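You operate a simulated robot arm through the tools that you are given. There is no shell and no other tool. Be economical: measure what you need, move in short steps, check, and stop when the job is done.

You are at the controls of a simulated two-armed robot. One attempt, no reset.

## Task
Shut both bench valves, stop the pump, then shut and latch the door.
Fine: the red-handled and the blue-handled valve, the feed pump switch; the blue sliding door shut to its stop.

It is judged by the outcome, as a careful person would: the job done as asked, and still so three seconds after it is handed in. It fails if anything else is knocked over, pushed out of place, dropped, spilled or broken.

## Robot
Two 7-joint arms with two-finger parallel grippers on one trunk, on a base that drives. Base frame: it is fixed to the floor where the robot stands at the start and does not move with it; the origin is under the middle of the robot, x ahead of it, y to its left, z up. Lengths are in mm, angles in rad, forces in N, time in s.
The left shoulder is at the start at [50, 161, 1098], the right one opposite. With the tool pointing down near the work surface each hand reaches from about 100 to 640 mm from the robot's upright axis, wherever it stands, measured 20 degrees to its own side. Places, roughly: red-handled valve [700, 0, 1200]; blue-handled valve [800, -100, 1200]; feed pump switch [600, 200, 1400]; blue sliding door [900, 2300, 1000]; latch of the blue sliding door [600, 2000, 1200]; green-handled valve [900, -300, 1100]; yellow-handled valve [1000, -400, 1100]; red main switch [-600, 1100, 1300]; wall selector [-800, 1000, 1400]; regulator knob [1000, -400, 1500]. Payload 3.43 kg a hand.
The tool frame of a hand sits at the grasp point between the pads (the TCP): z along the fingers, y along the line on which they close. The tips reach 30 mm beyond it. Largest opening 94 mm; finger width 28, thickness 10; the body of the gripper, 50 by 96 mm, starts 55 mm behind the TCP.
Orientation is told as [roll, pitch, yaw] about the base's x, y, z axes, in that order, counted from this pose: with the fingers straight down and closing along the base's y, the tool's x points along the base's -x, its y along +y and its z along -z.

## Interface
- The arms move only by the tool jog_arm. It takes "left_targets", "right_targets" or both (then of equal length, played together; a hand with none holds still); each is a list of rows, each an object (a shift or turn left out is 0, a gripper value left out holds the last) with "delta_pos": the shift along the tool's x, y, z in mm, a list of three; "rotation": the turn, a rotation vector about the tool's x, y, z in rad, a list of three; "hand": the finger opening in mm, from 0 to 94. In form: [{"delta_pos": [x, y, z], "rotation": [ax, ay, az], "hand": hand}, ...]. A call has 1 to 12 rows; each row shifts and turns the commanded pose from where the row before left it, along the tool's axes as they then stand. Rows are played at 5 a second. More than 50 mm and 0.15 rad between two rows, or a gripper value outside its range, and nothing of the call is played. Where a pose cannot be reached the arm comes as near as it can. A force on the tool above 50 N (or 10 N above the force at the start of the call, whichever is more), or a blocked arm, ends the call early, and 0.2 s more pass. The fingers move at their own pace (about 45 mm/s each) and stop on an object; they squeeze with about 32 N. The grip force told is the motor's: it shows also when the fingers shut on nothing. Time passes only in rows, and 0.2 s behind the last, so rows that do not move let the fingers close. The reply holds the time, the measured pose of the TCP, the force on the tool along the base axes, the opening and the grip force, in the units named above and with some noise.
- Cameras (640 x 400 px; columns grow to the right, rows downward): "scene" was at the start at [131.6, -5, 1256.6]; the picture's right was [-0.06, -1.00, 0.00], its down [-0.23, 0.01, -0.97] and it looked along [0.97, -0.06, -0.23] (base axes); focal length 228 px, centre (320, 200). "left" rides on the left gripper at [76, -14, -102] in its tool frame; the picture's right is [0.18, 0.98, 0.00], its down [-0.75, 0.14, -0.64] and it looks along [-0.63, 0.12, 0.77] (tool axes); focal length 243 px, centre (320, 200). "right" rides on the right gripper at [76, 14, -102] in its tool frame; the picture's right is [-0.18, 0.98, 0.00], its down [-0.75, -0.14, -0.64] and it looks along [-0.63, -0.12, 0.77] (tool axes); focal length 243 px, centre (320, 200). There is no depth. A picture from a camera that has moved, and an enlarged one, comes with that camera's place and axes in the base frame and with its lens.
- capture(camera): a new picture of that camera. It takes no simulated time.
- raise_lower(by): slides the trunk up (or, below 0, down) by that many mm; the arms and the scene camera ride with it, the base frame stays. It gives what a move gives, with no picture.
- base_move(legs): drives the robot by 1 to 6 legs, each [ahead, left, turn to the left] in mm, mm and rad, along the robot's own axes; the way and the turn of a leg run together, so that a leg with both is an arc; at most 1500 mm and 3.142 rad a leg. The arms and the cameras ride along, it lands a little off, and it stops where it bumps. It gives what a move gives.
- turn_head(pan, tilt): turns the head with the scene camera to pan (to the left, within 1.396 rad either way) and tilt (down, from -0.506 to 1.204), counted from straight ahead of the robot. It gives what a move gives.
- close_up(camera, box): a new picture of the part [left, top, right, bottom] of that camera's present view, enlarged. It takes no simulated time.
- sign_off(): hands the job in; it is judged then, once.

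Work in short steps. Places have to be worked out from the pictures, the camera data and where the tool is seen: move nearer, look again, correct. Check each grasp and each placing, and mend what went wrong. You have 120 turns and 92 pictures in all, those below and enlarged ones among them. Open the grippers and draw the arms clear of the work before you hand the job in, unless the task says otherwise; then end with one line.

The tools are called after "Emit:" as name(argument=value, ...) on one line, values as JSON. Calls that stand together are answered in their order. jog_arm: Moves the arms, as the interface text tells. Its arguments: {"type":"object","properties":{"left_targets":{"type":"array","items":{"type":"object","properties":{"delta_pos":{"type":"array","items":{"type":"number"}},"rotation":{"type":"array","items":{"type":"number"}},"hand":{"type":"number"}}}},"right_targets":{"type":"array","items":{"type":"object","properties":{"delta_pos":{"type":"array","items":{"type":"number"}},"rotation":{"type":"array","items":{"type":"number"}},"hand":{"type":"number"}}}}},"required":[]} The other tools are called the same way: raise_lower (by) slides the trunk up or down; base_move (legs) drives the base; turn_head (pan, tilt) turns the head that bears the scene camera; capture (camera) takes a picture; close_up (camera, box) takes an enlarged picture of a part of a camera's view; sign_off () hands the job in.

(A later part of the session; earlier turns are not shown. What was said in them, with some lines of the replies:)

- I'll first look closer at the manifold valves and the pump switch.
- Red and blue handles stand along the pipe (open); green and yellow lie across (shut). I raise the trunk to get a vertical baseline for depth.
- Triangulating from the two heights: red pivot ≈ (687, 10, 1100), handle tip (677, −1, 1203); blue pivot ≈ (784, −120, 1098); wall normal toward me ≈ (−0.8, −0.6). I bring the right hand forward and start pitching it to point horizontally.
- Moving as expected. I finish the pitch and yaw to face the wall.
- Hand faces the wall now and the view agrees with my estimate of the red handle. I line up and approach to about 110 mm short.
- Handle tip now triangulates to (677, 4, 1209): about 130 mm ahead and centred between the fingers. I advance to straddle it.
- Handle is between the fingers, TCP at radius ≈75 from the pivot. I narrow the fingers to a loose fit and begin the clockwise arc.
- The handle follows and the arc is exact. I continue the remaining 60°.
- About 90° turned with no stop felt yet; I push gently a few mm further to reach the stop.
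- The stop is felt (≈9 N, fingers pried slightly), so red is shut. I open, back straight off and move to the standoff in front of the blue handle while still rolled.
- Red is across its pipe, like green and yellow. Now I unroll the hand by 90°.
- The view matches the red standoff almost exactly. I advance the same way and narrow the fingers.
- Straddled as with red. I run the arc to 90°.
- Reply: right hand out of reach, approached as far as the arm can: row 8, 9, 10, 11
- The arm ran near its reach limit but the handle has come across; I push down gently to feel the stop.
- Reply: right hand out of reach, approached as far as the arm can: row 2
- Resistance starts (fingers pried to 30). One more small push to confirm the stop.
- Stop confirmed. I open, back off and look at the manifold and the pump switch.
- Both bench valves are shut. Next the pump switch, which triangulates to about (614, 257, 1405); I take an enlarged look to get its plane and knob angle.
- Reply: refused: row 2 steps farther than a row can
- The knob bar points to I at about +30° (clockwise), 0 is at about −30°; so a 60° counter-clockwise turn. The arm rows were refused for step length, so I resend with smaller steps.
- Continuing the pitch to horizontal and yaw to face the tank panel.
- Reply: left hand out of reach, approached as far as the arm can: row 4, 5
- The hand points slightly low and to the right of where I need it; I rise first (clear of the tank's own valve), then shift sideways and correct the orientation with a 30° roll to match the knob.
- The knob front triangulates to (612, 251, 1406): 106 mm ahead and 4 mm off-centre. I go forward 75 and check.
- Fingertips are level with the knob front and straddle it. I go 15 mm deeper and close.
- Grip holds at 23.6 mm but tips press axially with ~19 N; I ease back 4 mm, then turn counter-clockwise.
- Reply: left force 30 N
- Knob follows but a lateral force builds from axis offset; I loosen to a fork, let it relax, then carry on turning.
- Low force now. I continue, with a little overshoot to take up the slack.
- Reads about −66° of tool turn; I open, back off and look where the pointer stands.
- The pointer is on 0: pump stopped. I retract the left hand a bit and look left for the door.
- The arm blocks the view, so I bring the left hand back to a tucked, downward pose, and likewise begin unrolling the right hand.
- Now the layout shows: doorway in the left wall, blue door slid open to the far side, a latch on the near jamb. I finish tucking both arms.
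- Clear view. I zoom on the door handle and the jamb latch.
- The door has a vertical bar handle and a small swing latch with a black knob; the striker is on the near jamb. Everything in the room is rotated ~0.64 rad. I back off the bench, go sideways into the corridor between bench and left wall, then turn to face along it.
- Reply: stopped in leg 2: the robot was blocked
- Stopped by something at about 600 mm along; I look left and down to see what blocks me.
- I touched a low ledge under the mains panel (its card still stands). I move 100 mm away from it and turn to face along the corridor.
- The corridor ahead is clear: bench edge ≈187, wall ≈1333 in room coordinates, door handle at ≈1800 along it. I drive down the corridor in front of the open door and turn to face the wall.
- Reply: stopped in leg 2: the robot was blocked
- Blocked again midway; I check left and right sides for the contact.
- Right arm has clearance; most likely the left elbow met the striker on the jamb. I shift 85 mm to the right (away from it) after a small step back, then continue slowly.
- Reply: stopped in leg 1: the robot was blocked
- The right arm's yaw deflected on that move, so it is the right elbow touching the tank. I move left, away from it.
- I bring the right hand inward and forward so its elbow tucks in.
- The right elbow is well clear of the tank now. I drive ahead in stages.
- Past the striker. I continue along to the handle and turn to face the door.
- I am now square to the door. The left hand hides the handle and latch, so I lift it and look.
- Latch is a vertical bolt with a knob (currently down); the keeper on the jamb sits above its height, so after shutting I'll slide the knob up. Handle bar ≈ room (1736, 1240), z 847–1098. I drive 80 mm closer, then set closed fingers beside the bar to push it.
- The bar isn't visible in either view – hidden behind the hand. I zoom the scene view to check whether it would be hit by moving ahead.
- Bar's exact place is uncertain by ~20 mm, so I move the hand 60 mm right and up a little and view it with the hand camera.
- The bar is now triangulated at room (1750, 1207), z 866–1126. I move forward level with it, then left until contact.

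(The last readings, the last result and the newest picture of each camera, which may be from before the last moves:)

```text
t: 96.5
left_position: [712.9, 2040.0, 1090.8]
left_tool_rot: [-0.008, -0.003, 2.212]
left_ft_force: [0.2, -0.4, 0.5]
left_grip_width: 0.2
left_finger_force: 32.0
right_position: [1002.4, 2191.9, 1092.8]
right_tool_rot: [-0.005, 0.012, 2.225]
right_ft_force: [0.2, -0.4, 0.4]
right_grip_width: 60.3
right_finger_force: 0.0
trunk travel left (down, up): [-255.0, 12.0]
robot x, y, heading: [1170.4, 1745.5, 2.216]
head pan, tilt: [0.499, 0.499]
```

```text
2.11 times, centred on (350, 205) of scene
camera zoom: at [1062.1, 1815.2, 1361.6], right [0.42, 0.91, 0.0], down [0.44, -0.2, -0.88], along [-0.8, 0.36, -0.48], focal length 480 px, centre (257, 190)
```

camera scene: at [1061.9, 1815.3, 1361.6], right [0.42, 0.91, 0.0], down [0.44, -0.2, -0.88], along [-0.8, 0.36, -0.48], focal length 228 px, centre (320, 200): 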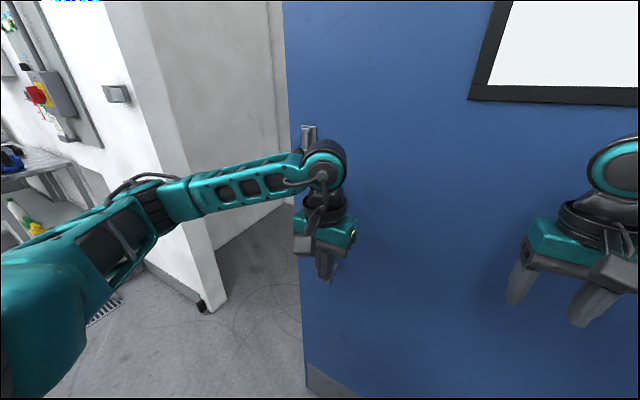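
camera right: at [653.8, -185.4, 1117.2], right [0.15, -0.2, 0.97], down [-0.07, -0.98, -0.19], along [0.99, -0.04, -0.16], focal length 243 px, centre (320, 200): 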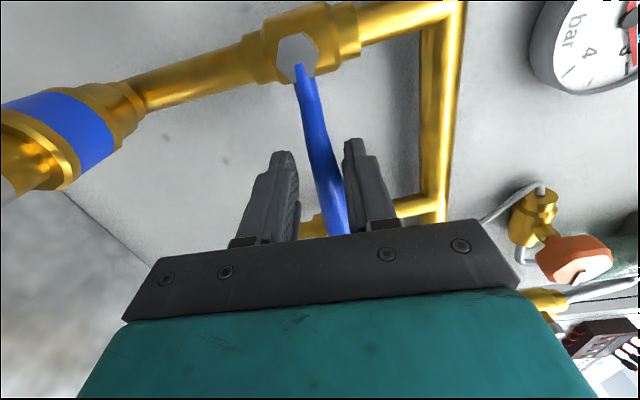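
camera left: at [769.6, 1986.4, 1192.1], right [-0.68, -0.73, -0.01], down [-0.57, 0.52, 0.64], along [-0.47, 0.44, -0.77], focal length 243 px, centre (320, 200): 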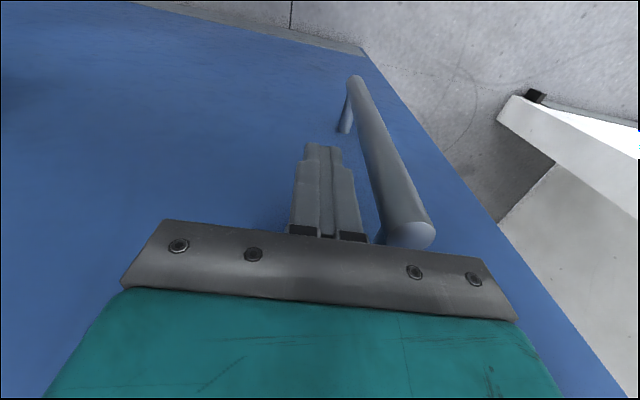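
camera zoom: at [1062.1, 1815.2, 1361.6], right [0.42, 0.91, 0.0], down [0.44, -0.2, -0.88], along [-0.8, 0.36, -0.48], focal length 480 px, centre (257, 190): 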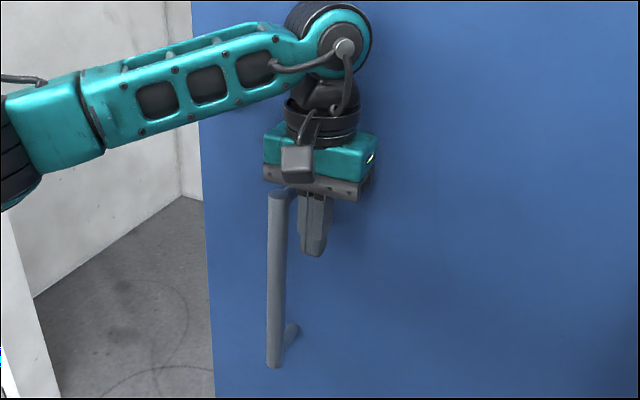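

Fingers are right beside the bar on its far side. I drive the base left to push the door, in stages.

Emit:
base_move(legs=[[0, 150, 0]])

Emit:
capture(camera="left")

```text
t: 97.8
left_position: [593.4, 1950.6, 1090.1]
left_tool_rot: [-0.006, -0.004, 2.213]
left_ft_force: [-0.3, -0.1, 0.1]
left_grip_width: 0.0
left_finger_force: 31.9
right_position: [881.3, 2102.2, 1093.1]
right_tool_rot: [-0.005, 0.012, 2.226]
right_ft_force: [0.0, -0.3, -0.6]
right_grip_width: 60.1
right_finger_force: 0.0
trunk travel left (down, up): [-255.0, 12.0]
robot x, y, heading: [1051.6, 1657.2, 2.211]
head pan, tilt: [0.499, 0.499]
```

```text
25 pictures are left
camera left: at [649.9, 1896.4, 1191.8], right [-0.68, -0.74, -0.01], down [-0.57, 0.51, 0.64], along [-0.47, 0.44, -0.77], focal length 243 px, centre (320, 200)
```

left: 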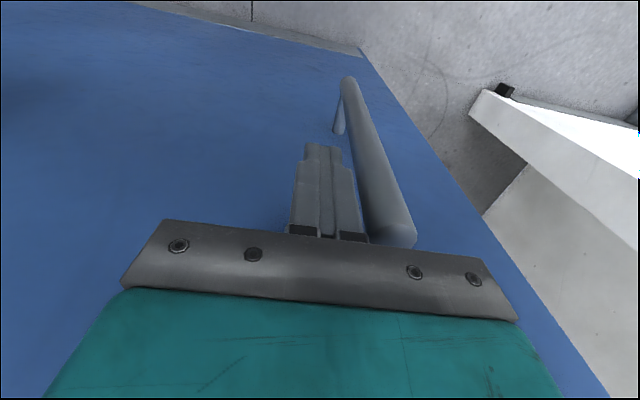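

The door moves with the hand. I push on 480 mm.

Emit:
base_move(legs=[[0, 480, 0]])

Emit:
turn_head(pan=0.8, tilt=0.2)

Emit:
capture(camera="scene")

Emit:
capture(camera="left")

```text
t: 100.7
left_position: [207.8, 1658.9, 1090.6]
left_tool_rot: [-0.007, -0.004, 2.216]
left_ft_force: [-0.8, 0.6, -0.3]
left_grip_width: 0.2
left_finger_force: 32.4
right_position: [495.8, 1811.7, 1092.9]
right_tool_rot: [-0.005, 0.01, 2.229]
right_ft_force: [0.3, 0.5, -0.4]
right_grip_width: 60.0
right_finger_force: 0.1
trunk travel left (down, up): [-255.0, 12.0]
robot x, y, heading: [662.8, 1364.5, 2.219]
head pan, tilt: [0.499, 0.499]
```

```text
t: 101.5
left_position: [207.9, 1658.5, 1090.7]
left_tool_rot: [-0.005, -0.003, 2.216]
left_ft_force: [0.8, -0.7, 0.6]
left_grip_width: 0.1
left_finger_force: 32.0
right_position: [495.7, 1811.9, 1093.5]
right_tool_rot: [-0.006, 0.01, 2.229]
right_ft_force: [0.0, 0.0, -1.2]
right_grip_width: 60.0
right_finger_force: 0.1
trunk travel left (down, up): [-255.0, 12.0]
robot x, y, heading: [669.5, 1364.6, 2.219]
head pan, tilt: [0.799, 0.201]
```

```text
24 pictures are left
camera scene: at [548.2, 1409.4, 1389.2], right [0.12, 0.99, 0.0], down [0.2, -0.02, -0.98], along [-0.97, 0.12, -0.2], focal length 228 px, centre (320, 200)
```

scene: 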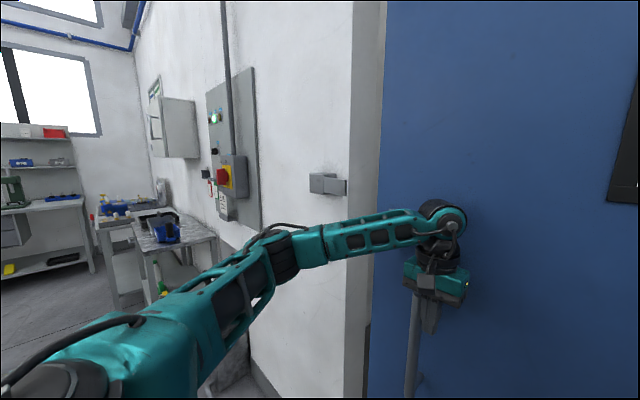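

```text
23 pictures are left
camera left: at [264.6, 1605.3, 1191.9], right [-0.67, -0.74, -0.01], down [-0.57, 0.51, 0.64], along [-0.47, 0.44, -0.77], focal length 243 px, centre (320, 200)
```

left: 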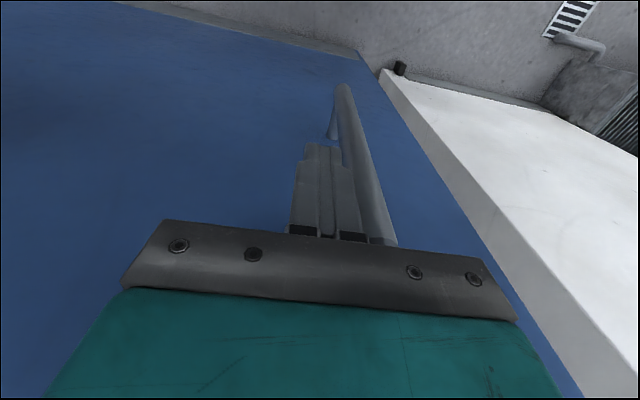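

Door follows well; leading edge nears the jamb. I push another 100 mm.

Emit:
base_move(legs=[[0, 100, -0.004]])

Emit:
capture(camera="scene")

```text
t: 102.7
left_position: [129.0, 1600.4, 1090.0]
left_tool_rot: [-0.009, -0.004, 2.212]
left_ft_force: [-0.3, 0.0, 0.0]
left_grip_width: 0.0
left_finger_force: 31.6
right_position: [418.9, 1751.9, 1093.1]
right_tool_rot: [-0.006, 0.011, 2.227]
right_ft_force: [-0.5, 0.0, 0.4]
right_grip_width: 59.9
right_finger_force: 0.0
trunk travel left (down, up): [-255.0, 12.0]
robot x, y, heading: [588.5, 1306.1, 2.211]
head pan, tilt: [0.799, 0.201]
```

```text
22 pictures are left
camera scene: at [468.9, 1350.0, 1389.2], right [0.13, 0.99, 0.0], down [0.2, -0.03, -0.98], along [-0.97, 0.13, -0.2], focal length 228 px, centre (320, 200)
```

scene: 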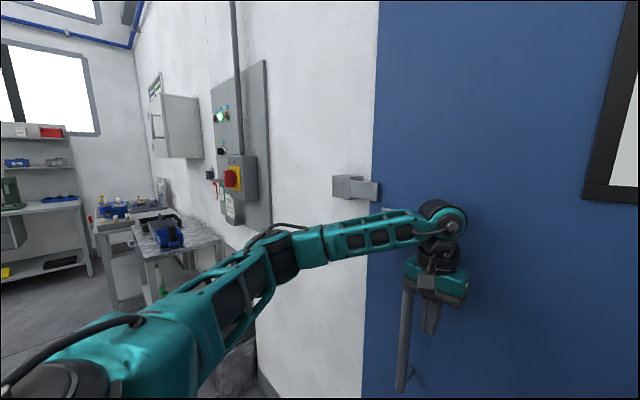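

The door edge reaches the jamb; I zoom on keeper and bolt to see what travel remains.

Emit:
close_up(camera="scene", box=[320, 160, 440, 235])

```text
5.33 times, centred on (380, 198) of scene
camera zoom: at [468.9, 1350.0, 1389.2], right [0.13, 0.99, 0.0], down [0.2, -0.03, -0.98], along [-0.97, 0.13, -0.2], focal length 1215 px, centre (0, 213)
```

zoom: 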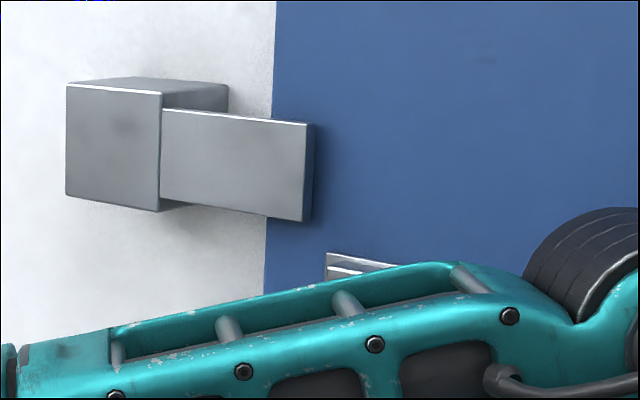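

The door slides behind the keeper arm; the bolt still needs roughly 40–80 mm. I push further in small steps.

Emit:
base_move(legs=[[0, 50, 0]])

Emit:
close_up(camera="scene", box=[320, 160, 440, 235])

```text
t: 103.6
left_position: [91.2, 1570.4, 1089.7]
left_tool_rot: [-0.006, -0.003, 2.213]
left_ft_force: [-0.6, -0.2, 0.7]
left_grip_width: 0.0
left_finger_force: 31.8
right_position: [378.2, 1723.5, 1092.8]
right_tool_rot: [-0.005, 0.01, 2.225]
right_ft_force: [0.4, -0.1, 0.5]
right_grip_width: 59.9
right_finger_force: 0.1
trunk travel left (down, up): [-255.0, 12.0]
robot x, y, heading: [547.5, 1276.2, 2.215]
head pan, tilt: [0.799, 0.201]
```

```text
5.33 times, centred on (380, 198) of scene
camera zoom: at [429.4, 1320.2, 1389.2], right [0.13, 0.99, 0.0], down [0.2, -0.02, -0.98], along [-0.97, 0.12, -0.2], focal length 1215 px, centre (0, 213)
```

zoom: 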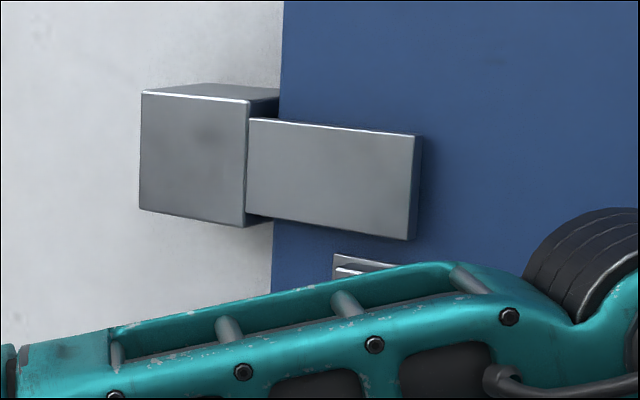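

Still moving freely. Another 25 mm.

Emit:
base_move(legs=[[0, 25, 0]])

Emit:
close_up(camera="scene", box=[320, 150, 460, 237])

```text
t: 104.4
left_position: [72.9, 1558.3, 1090.6]
left_tool_rot: [-0.003, -0.002, 2.21]
left_ft_force: [15.1, 10.4, -3.4]
left_grip_width: 0.1
left_finger_force: 31.8
right_position: [361.4, 1711.1, 1092.9]
right_tool_rot: [-0.001, 0.011, 2.224]
right_ft_force: [-0.1, -0.2, 0.5]
right_grip_width: 60.1
right_finger_force: 0.0
trunk travel left (down, up): [-255.0, 12.0]
robot x, y, heading: [530.0, 1263.1, 2.221]
head pan, tilt: [0.799, 0.201]
```

```text
4.57 times, centred on (390, 194) of scene
camera zoom: at [412.2, 1307.7, 1389.3], right [0.13, 0.99, 0.0], down [0.2, -0.03, -0.98], along [-0.97, 0.12, -0.2], focal length 1042 px, centre (0, 230)
```

zoom: 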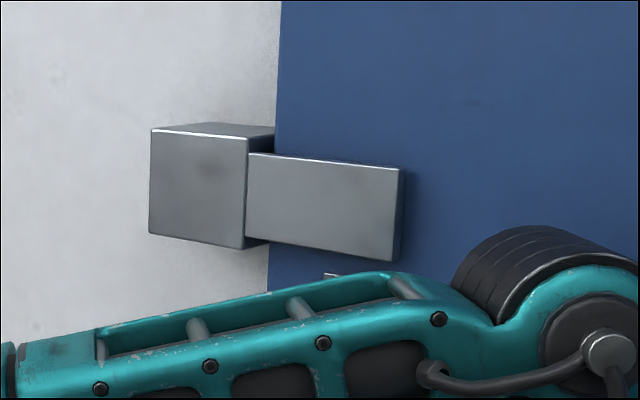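

Force jumped to ~18 N along the slide: the stop. I press a few mm more with the arm to confirm.

Emit:
jog_arm(left_targets=[{"delta_pos": [0, 4, 0]}, {}])

```text
t: 105.0
left_position: [74.6, 1557.6, 1089.2]
left_tool_rot: [-0.007, -0.001, 2.203]
left_ft_force: [18.7, 16.4, -4.0]
left_grip_width: 0.0
left_finger_force: 32.3
right_position: [360.7, 1711.1, 1091.8]
right_tool_rot: [-0.003, 0.011, 2.224]
right_ft_force: [0.3, -1.3, 0.2]
right_grip_width: 59.9
right_finger_force: 0.0
trunk travel left (down, up): [-255.0, 12.0]
robot x, y, heading: [529.2, 1263.5, 2.212]
head pan, tilt: [0.799, 0.201]
```

Door firmly at its stop. I withdraw the left hand (right, then back), and back the base up 100 mm to gain room for a horizontal hand pose.

Emit:
jog_arm(left_targets=[{"delta_pos": [0, -25, 0]}, {"delta_pos": [0, -25, 0]}, {"delta_pos": [45, 0, 0]}, {"delta_pos": [45, 0, 0]}, {"delta_pos": [0, 0, -45]}, {"delta_pos": [0, 0, -45]}])

Emit:
base_move(legs=[[-100, 0, 0]])

Emit:
jog_arm(left_targets=[{"delta_pos": [-40, 0, 0], "hand": 60}, {"delta_pos": [-40, 0, 0]}, {"delta_pos": [-40, 0, 0]}, {"rotation": [0, -0.1428, 0]}, {"rotation": [0, -0.1428, 0]}, {"rotation": [0, -0.1428, 0]}, {"rotation": [0, -0.1428, 0]}, {"rotation": [0, -0.1428, 0]}, {"rotation": [0, -0.1428, 0]}, {"rotation": [0, -0.1428, 0]}])

Emit:
capture(camera="scene")

```text
t: 106.4
left_position: [161.8, 1510.6, 1180.3]
left_tool_rot: [-0.007, -0.001, 2.209]
left_ft_force: [-0.3, -0.2, 0.6]
left_grip_width: 0.0
left_finger_force: 31.6
right_position: [359.5, 1710.0, 1093.3]
right_tool_rot: [-0.005, 0.012, 2.227]
right_ft_force: [0.5, 0.0, 0.4]
right_grip_width: 60.0
right_finger_force: 0.0
trunk travel left (down, up): [-255.0, 12.0]
robot x, y, heading: [529.4, 1260.9, 2.215]
head pan, tilt: [0.799, 0.201]
```

```text
t: 107.5
left_position: [222.5, 1431.1, 1180.3]
left_tool_rot: [-0.007, -0.003, 2.21]
left_ft_force: [0.4, -0.8, -0.2]
left_grip_width: 0.0
left_finger_force: 31.8
right_position: [419.5, 1628.1, 1093.1]
right_tool_rot: [-0.004, 0.009, 2.226]
right_ft_force: [-0.4, -0.4, -0.2]
right_grip_width: 60.0
right_finger_force: 0.1
trunk travel left (down, up): [-255.0, 12.0]
robot x, y, heading: [587.7, 1183.1, 2.213]
head pan, tilt: [0.799, 0.201]
```

```text
t: 109.7
left_position: [150.3, 1528.5, 1179.6]
left_tool_rot: [-0.014, -1.004, 2.223]
left_ft_force: [0.1, 0.2, 0.0]
left_grip_width: 60.2
left_finger_force: 0.1
right_position: [419.2, 1628.6, 1093.1]
right_tool_rot: [-0.005, 0.01, 2.226]
right_ft_force: [-0.9, 0.3, 0.0]
right_grip_width: 60.0
right_finger_force: 0.1
trunk travel left (down, up): [-255.0, 12.0]
robot x, y, heading: [587.9, 1182.9, 2.216]
head pan, tilt: [0.799, 0.201]
```

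```text
18 pictures are left
camera scene: at [469.7, 1226.5, 1389.3], right [0.13, 0.99, 0.0], down [0.2, -0.03, -0.98], along [-0.97, 0.12, -0.2], focal length 228 px, centre (320, 200)
```

scene: 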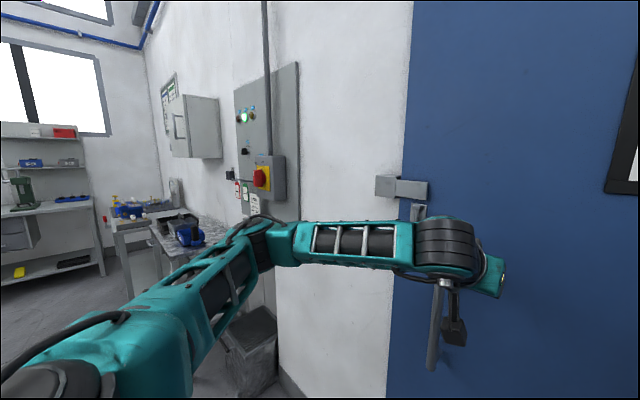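

Good; the bolt now sits just below the keeper arm. I finish pitching to horizontal and use the hand camera.

Emit:
jog_arm(left_targets=[{"rotation": [0, -0.142, 0]}, {"rotation": [0, -0.142, 0]}, {"rotation": [0, -0.142, 0]}, {"rotation": [0, -0.141, 0]}])

Emit:
capture(camera="left")

Emit:
close_up(camera="scene", box=[360, 160, 520, 260])

```text
t: 110.7
left_position: [150.2, 1527.2, 1179.4]
left_tool_rot: [-0.031, -1.334, 2.241]
left_ft_force: [-0.2, 0.3, 0.7]
left_grip_width: 60.1
left_finger_force: 0.1
left hand out of reach, approached as far as the arm can: row 3, 4
right_position: [420.3, 1628.7, 1093.4]
right_tool_rot: [-0.004, 0.012, 2.225]
right_ft_force: [-0.2, -0.3, 0.3]
right_grip_width: 59.9
right_finger_force: 0.0
trunk travel left (down, up): [-255.0, 12.0]
robot x, y, heading: [589.0, 1181.8, 2.217]
head pan, tilt: [0.799, 0.201]
```

```text
17 pictures are left
camera left: at [231.7, 1442.2, 1130.1], right [-0.76, -0.62, -0.19], down [0.15, -0.45, 0.88], along [-0.63, 0.64, 0.43], focal length 243 px, centre (320, 200)
```

left: 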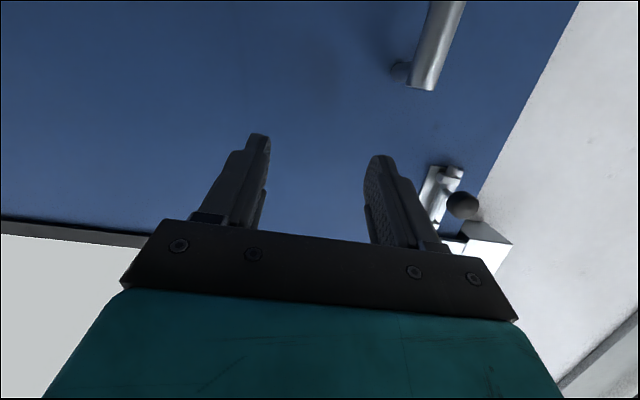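

```text
4.00 times, centred on (440, 210) of scene
camera zoom: at [470.0, 1226.6, 1389.3], right [0.13, 0.99, 0.0], down [0.2, -0.03, -0.98], along [-0.97, 0.12, -0.2], focal length 911 px, centre (-160, 160)
```

zoom: 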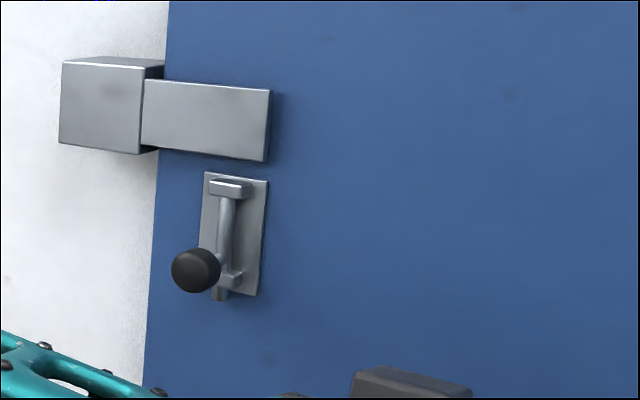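

Knob triangulates to room (883, 1221), z 1213: 153 mm left, 89 ahead, 34 up of the fingers. I line up sideways and in height first.

Emit:
jog_arm(left_targets=[{"delta_pos": [-9, 38, 0]}, {"delta_pos": [-9, 38, 0]}, {"delta_pos": [-9, 38, 0]}, {"delta_pos": [-7, 38, 0]}, {"delta_pos": [0, 0, 20]}])

Emit:
capture(camera="left")

Emit:
close_up(camera="scene", box=[340, 150, 500, 250])

```text
t: 111.9
left_position: [11.2, 1460.1, 1207.8]
left_tool_rot: [-0.027, -1.331, 2.237]
left_ft_force: [0.0, 0.1, 0.1]
left_grip_width: 59.8
left_finger_force: 0.1
right_position: [420.3, 1630.5, 1091.5]
right_tool_rot: [-0.005, 0.011, 2.225]
right_ft_force: [-0.7, 0.7, 0.4]
right_grip_width: 60.3
right_finger_force: 0.0
trunk travel left (down, up): [-255.0, 12.0]
robot x, y, heading: [586.2, 1184.2, 2.219]
head pan, tilt: [0.799, 0.201]
```

```text
15 pictures are left
camera left: at [92.6, 1373.4, 1157.5], right [-0.76, -0.62, -0.19], down [0.15, -0.45, 0.88], along [-0.63, 0.65, 0.43], focal length 243 px, centre (320, 200)
```

left: 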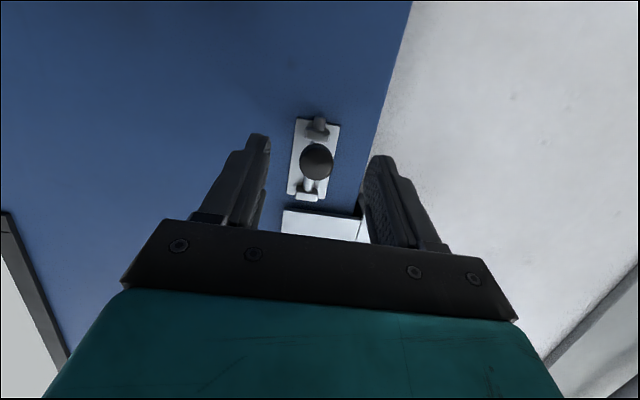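

```text
4.00 times, centred on (420, 200) of scene
camera zoom: at [469.6, 1227.4, 1389.2], right [0.13, 0.99, 0.0], down [0.2, -0.03, -0.98], along [-0.97, 0.12, -0.2], focal length 911 px, centre (-80, 200)
```

zoom: 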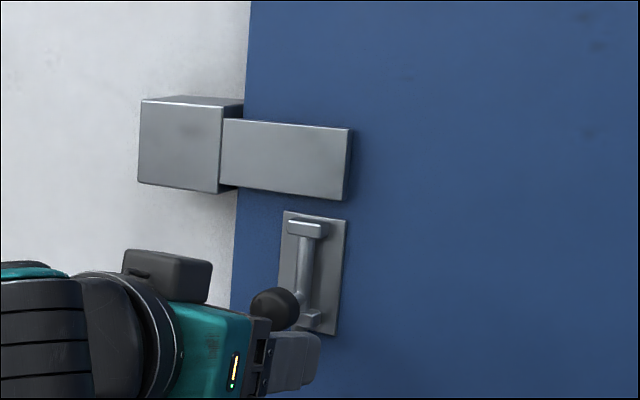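

Aligned: knob is centred between fingers, about 55 mm ahead. I advance along the horizontal and close on it.

Emit:
jog_arm(left_targets=[{"delta_pos": [-9, 0, 26]}, {"delta_pos": [-9, 0, 26]}, {"hand": 15}, {}, {}, {}])

Emit:
capture(camera="left")

Emit:
close_up(camera="scene", box=[340, 150, 500, 250])

```text
t: 113.3
left_position: [-21.4, 1502.5, 1211.6]
left_tool_rot: [-0.032, -1.335, 2.243]
left_ft_force: [-4.7, -2.3, 0.5]
left_grip_width: 25.2
left_finger_force: 44.8
right_position: [419.4, 1629.1, 1092.6]
right_tool_rot: [-0.006, 0.01, 2.225]
right_ft_force: [0.8, -0.8, 0.7]
right_grip_width: 59.9
right_finger_force: 0.1
trunk travel left (down, up): [-255.0, 12.0]
robot x, y, heading: [586.6, 1179.8, 2.215]
head pan, tilt: [0.799, 0.201]
```

```text
13 pictures are left
camera left: at [60.0, 1416.7, 1161.9], right [-0.76, -0.62, -0.19], down [0.15, -0.45, 0.88], along [-0.63, 0.64, 0.43], focal length 243 px, centre (320, 200)
```

left: 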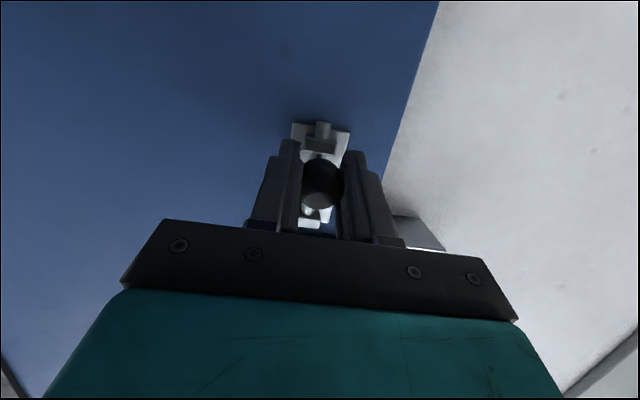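

```text
4.00 times, centred on (420, 200) of scene
camera zoom: at [469.0, 1226.1, 1389.2], right [0.13, 0.99, 0.0], down [0.2, -0.02, -0.98], along [-0.97, 0.12, -0.2], focal length 911 px, centre (-80, 200)
```

zoom: 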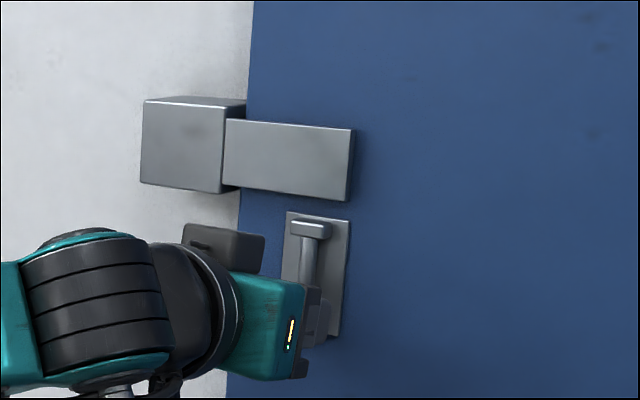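

Knob is gripped (25 mm). I lift it straight up in small steps.

Emit:
jog_arm(left_targets=[{"delta_pos": [-7.8, 0, -1.9]}, {"delta_pos": [-7.8, 0, -1.9]}, {"delta_pos": [-7.8, 0, -1.9]}, {"delta_pos": [-7.8, 0, -1.9]}])

Emit:
close_up(camera="scene", box=[340, 150, 500, 250])

```text
t: 114.3
left_position: [-21.6, 1502.6, 1243.2]
left_tool_rot: [-0.03, -1.33, 2.241]
left_ft_force: [-1.6, -5.5, -7.9]
left_grip_width: 24.9
left_finger_force: 45.3
right_position: [418.2, 1629.0, 1094.0]
right_tool_rot: [-0.006, 0.011, 2.225]
right_ft_force: [-0.6, 0.1, -0.5]
right_grip_width: 60.1
right_finger_force: 0.1
trunk travel left (down, up): [-255.0, 12.0]
robot x, y, heading: [582.7, 1181.6, 2.213]
head pan, tilt: [0.799, 0.201]
```

```text
4.00 times, centred on (420, 200) of scene
camera zoom: at [468.8, 1225.9, 1389.0], right [0.13, 0.99, 0.0], down [0.2, -0.02, -0.98], along [-0.97, 0.12, -0.2], focal length 911 px, centre (-80, 200)
```

zoom: 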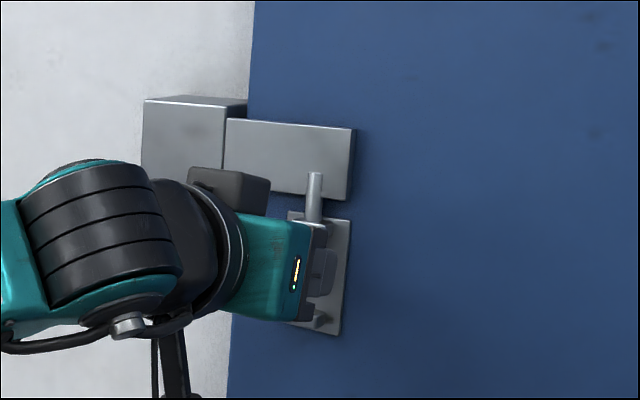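

The bolt is rising up to the keeper arm with ~8 N friction. I lift on until it stops.

Emit:
jog_arm(left_targets=[{"delta_pos": [-5.8, 0, -1.4]}, {"delta_pos": [-5.8, 0, -1.4]}, {}])

Emit:
close_up(camera="scene", box=[340, 150, 500, 250])

```text
t: 115.1
left_position: [-21.4, 1502.3, 1244.5]
left_tool_rot: [-0.027, -1.309, 2.235]
left_ft_force: [14.2, -17.4, -37.5]
left_grip_width: 25.1
left_finger_force: 45.5
right_position: [418.4, 1628.5, 1093.0]
right_tool_rot: [-0.008, 0.01, 2.226]
right_ft_force: [0.3, -0.5, -0.4]
right_grip_width: 60.1
right_finger_force: 0.0
trunk travel left (down, up): [-255.0, 12.0]
robot x, y, heading: [583.8, 1179.5, 2.212]
head pan, tilt: [0.799, 0.201]
```

```text
4.00 times, centred on (420, 200) of scene
camera zoom: at [468.2, 1225.7, 1388.8], right [0.13, 0.99, 0.0], down [0.2, -0.02, -0.98], along [-0.97, 0.12, -0.2], focal length 911 px, centre (-80, 200)
```

zoom: 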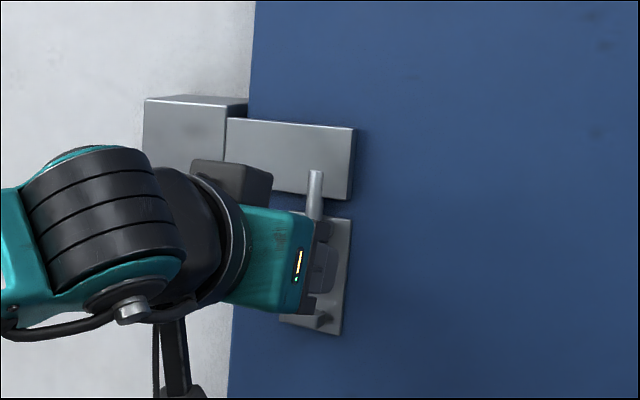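

Hard stop after 32 mm of lift. I relax the pull, release, back off and check that the bolt stays up.

Emit:
jog_arm(left_targets=[{"delta_pos": [10, 0, 2.4]}, {"hand": 60}, {}, {"delta_pos": [0, 0, -40]}, {"delta_pos": [0, 0, -40]}, {"delta_pos": [20, -40, 0]}, {"delta_pos": [20, -40, 0]}, {"delta_pos": [20, -40, 0]}])

Emit:
close_up(camera="scene", box=[340, 150, 500, 250])

Emit:
capture(camera="left")

```text
t: 116.9
left_position: [131.8, 1500.2, 1208.9]
left_tool_rot: [-0.026, -1.332, 2.237]
left_ft_force: [0.5, -0.3, -0.5]
left_grip_width: 59.8
left_finger_force: 0.0
right_position: [419.9, 1629.8, 1093.3]
right_tool_rot: [-0.003, 0.011, 2.226]
right_ft_force: [1.1, -0.2, -0.3]
right_grip_width: 60.0
right_finger_force: 0.0
trunk travel left (down, up): [-255.0, 12.0]
robot x, y, heading: [588.9, 1182.9, 2.218]
head pan, tilt: [0.799, 0.201]
```

```text
4.00 times, centred on (420, 200) of scene
camera zoom: at [470.4, 1227.2, 1389.4], right [0.13, 0.99, 0.0], down [0.2, -0.03, -0.98], along [-0.97, 0.12, -0.2], focal length 911 px, centre (-80, 200)
```

zoom: 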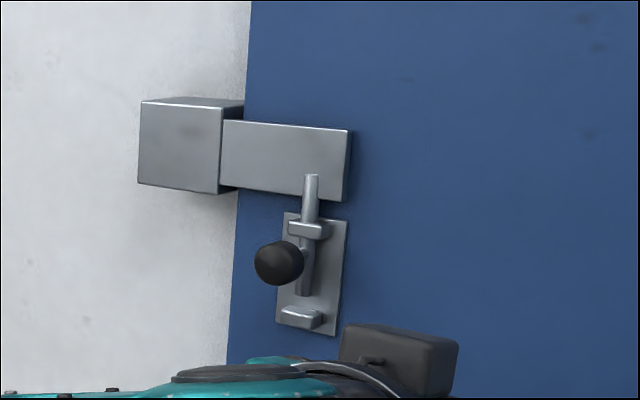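

```text
8 pictures are left
camera left: at [212.8, 1416.1, 1158.2], right [-0.76, -0.62, -0.19], down [0.15, -0.45, 0.88], along [-0.63, 0.64, 0.43], focal length 243 px, centre (320, 200)
```

left: 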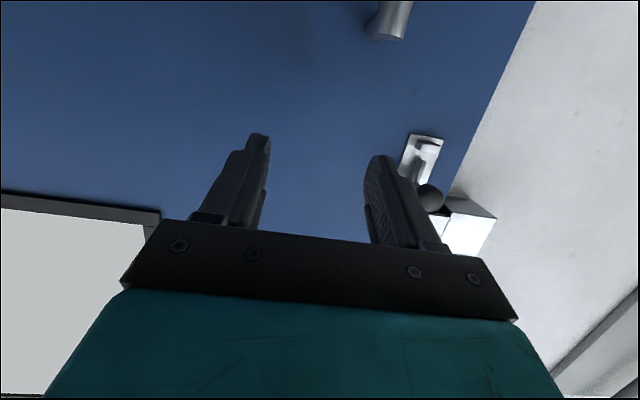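

The bolt is fully up in front of the keeper and holding, and the door is shut. I draw the left hand further back and take one last look.

Emit:
jog_arm(left_targets=[{"delta_pos": [0, -20, -30], "hand": 80}, {"delta_pos": [0, -20, -30]}, {}, {}, {}])

Emit:
capture(camera="scene")

```text
t: 118.1
left_position: [196.1, 1477.9, 1222.0]
left_tool_rot: [-0.029, -1.333, 2.24]
left_ft_force: [1.0, -0.6, -0.5]
left_grip_width: 79.7
left_finger_force: 0.2
right_position: [418.2, 1630.1, 1094.6]
right_tool_rot: [-0.006, 0.009, 2.227]
right_ft_force: [-0.1, -0.2, 0.1]
right_grip_width: 60.1
right_finger_force: 0.1
trunk travel left (down, up): [-255.0, 12.0]
robot x, y, heading: [588.9, 1179.2, 2.219]
head pan, tilt: [0.799, 0.201]
```

```text
7 pictures are left
camera scene: at [469.8, 1226.6, 1389.3], right [0.13, 0.99, 0.0], down [0.2, -0.03, -0.98], along [-0.97, 0.12, -0.2], focal length 228 px, centre (320, 200)
```

scene: 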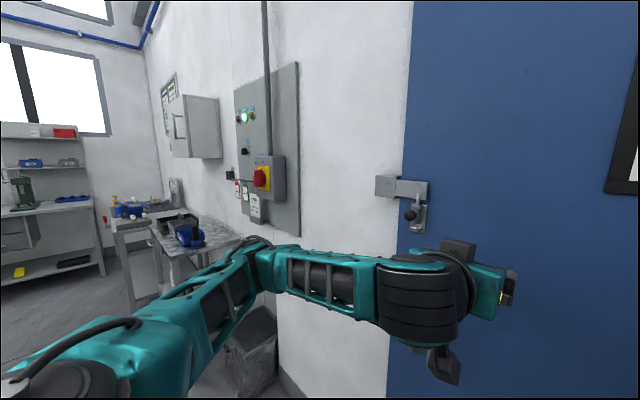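

Both valves read shut, the pump pointer is on 0, the door is at its stop with the bolt up, and the hands are open and clear. I hand in.

Emit:
sign_off()

```text
The job is handed in.
```

I shut both bench valves, switched the feed pump to 0, slid the blue door shut to its stop and latched its bolt; the base also bumped something low by the mains panel and the right elbow touched the tank, and I saw nothing displaced, though I could not see the blue jug afterwards.
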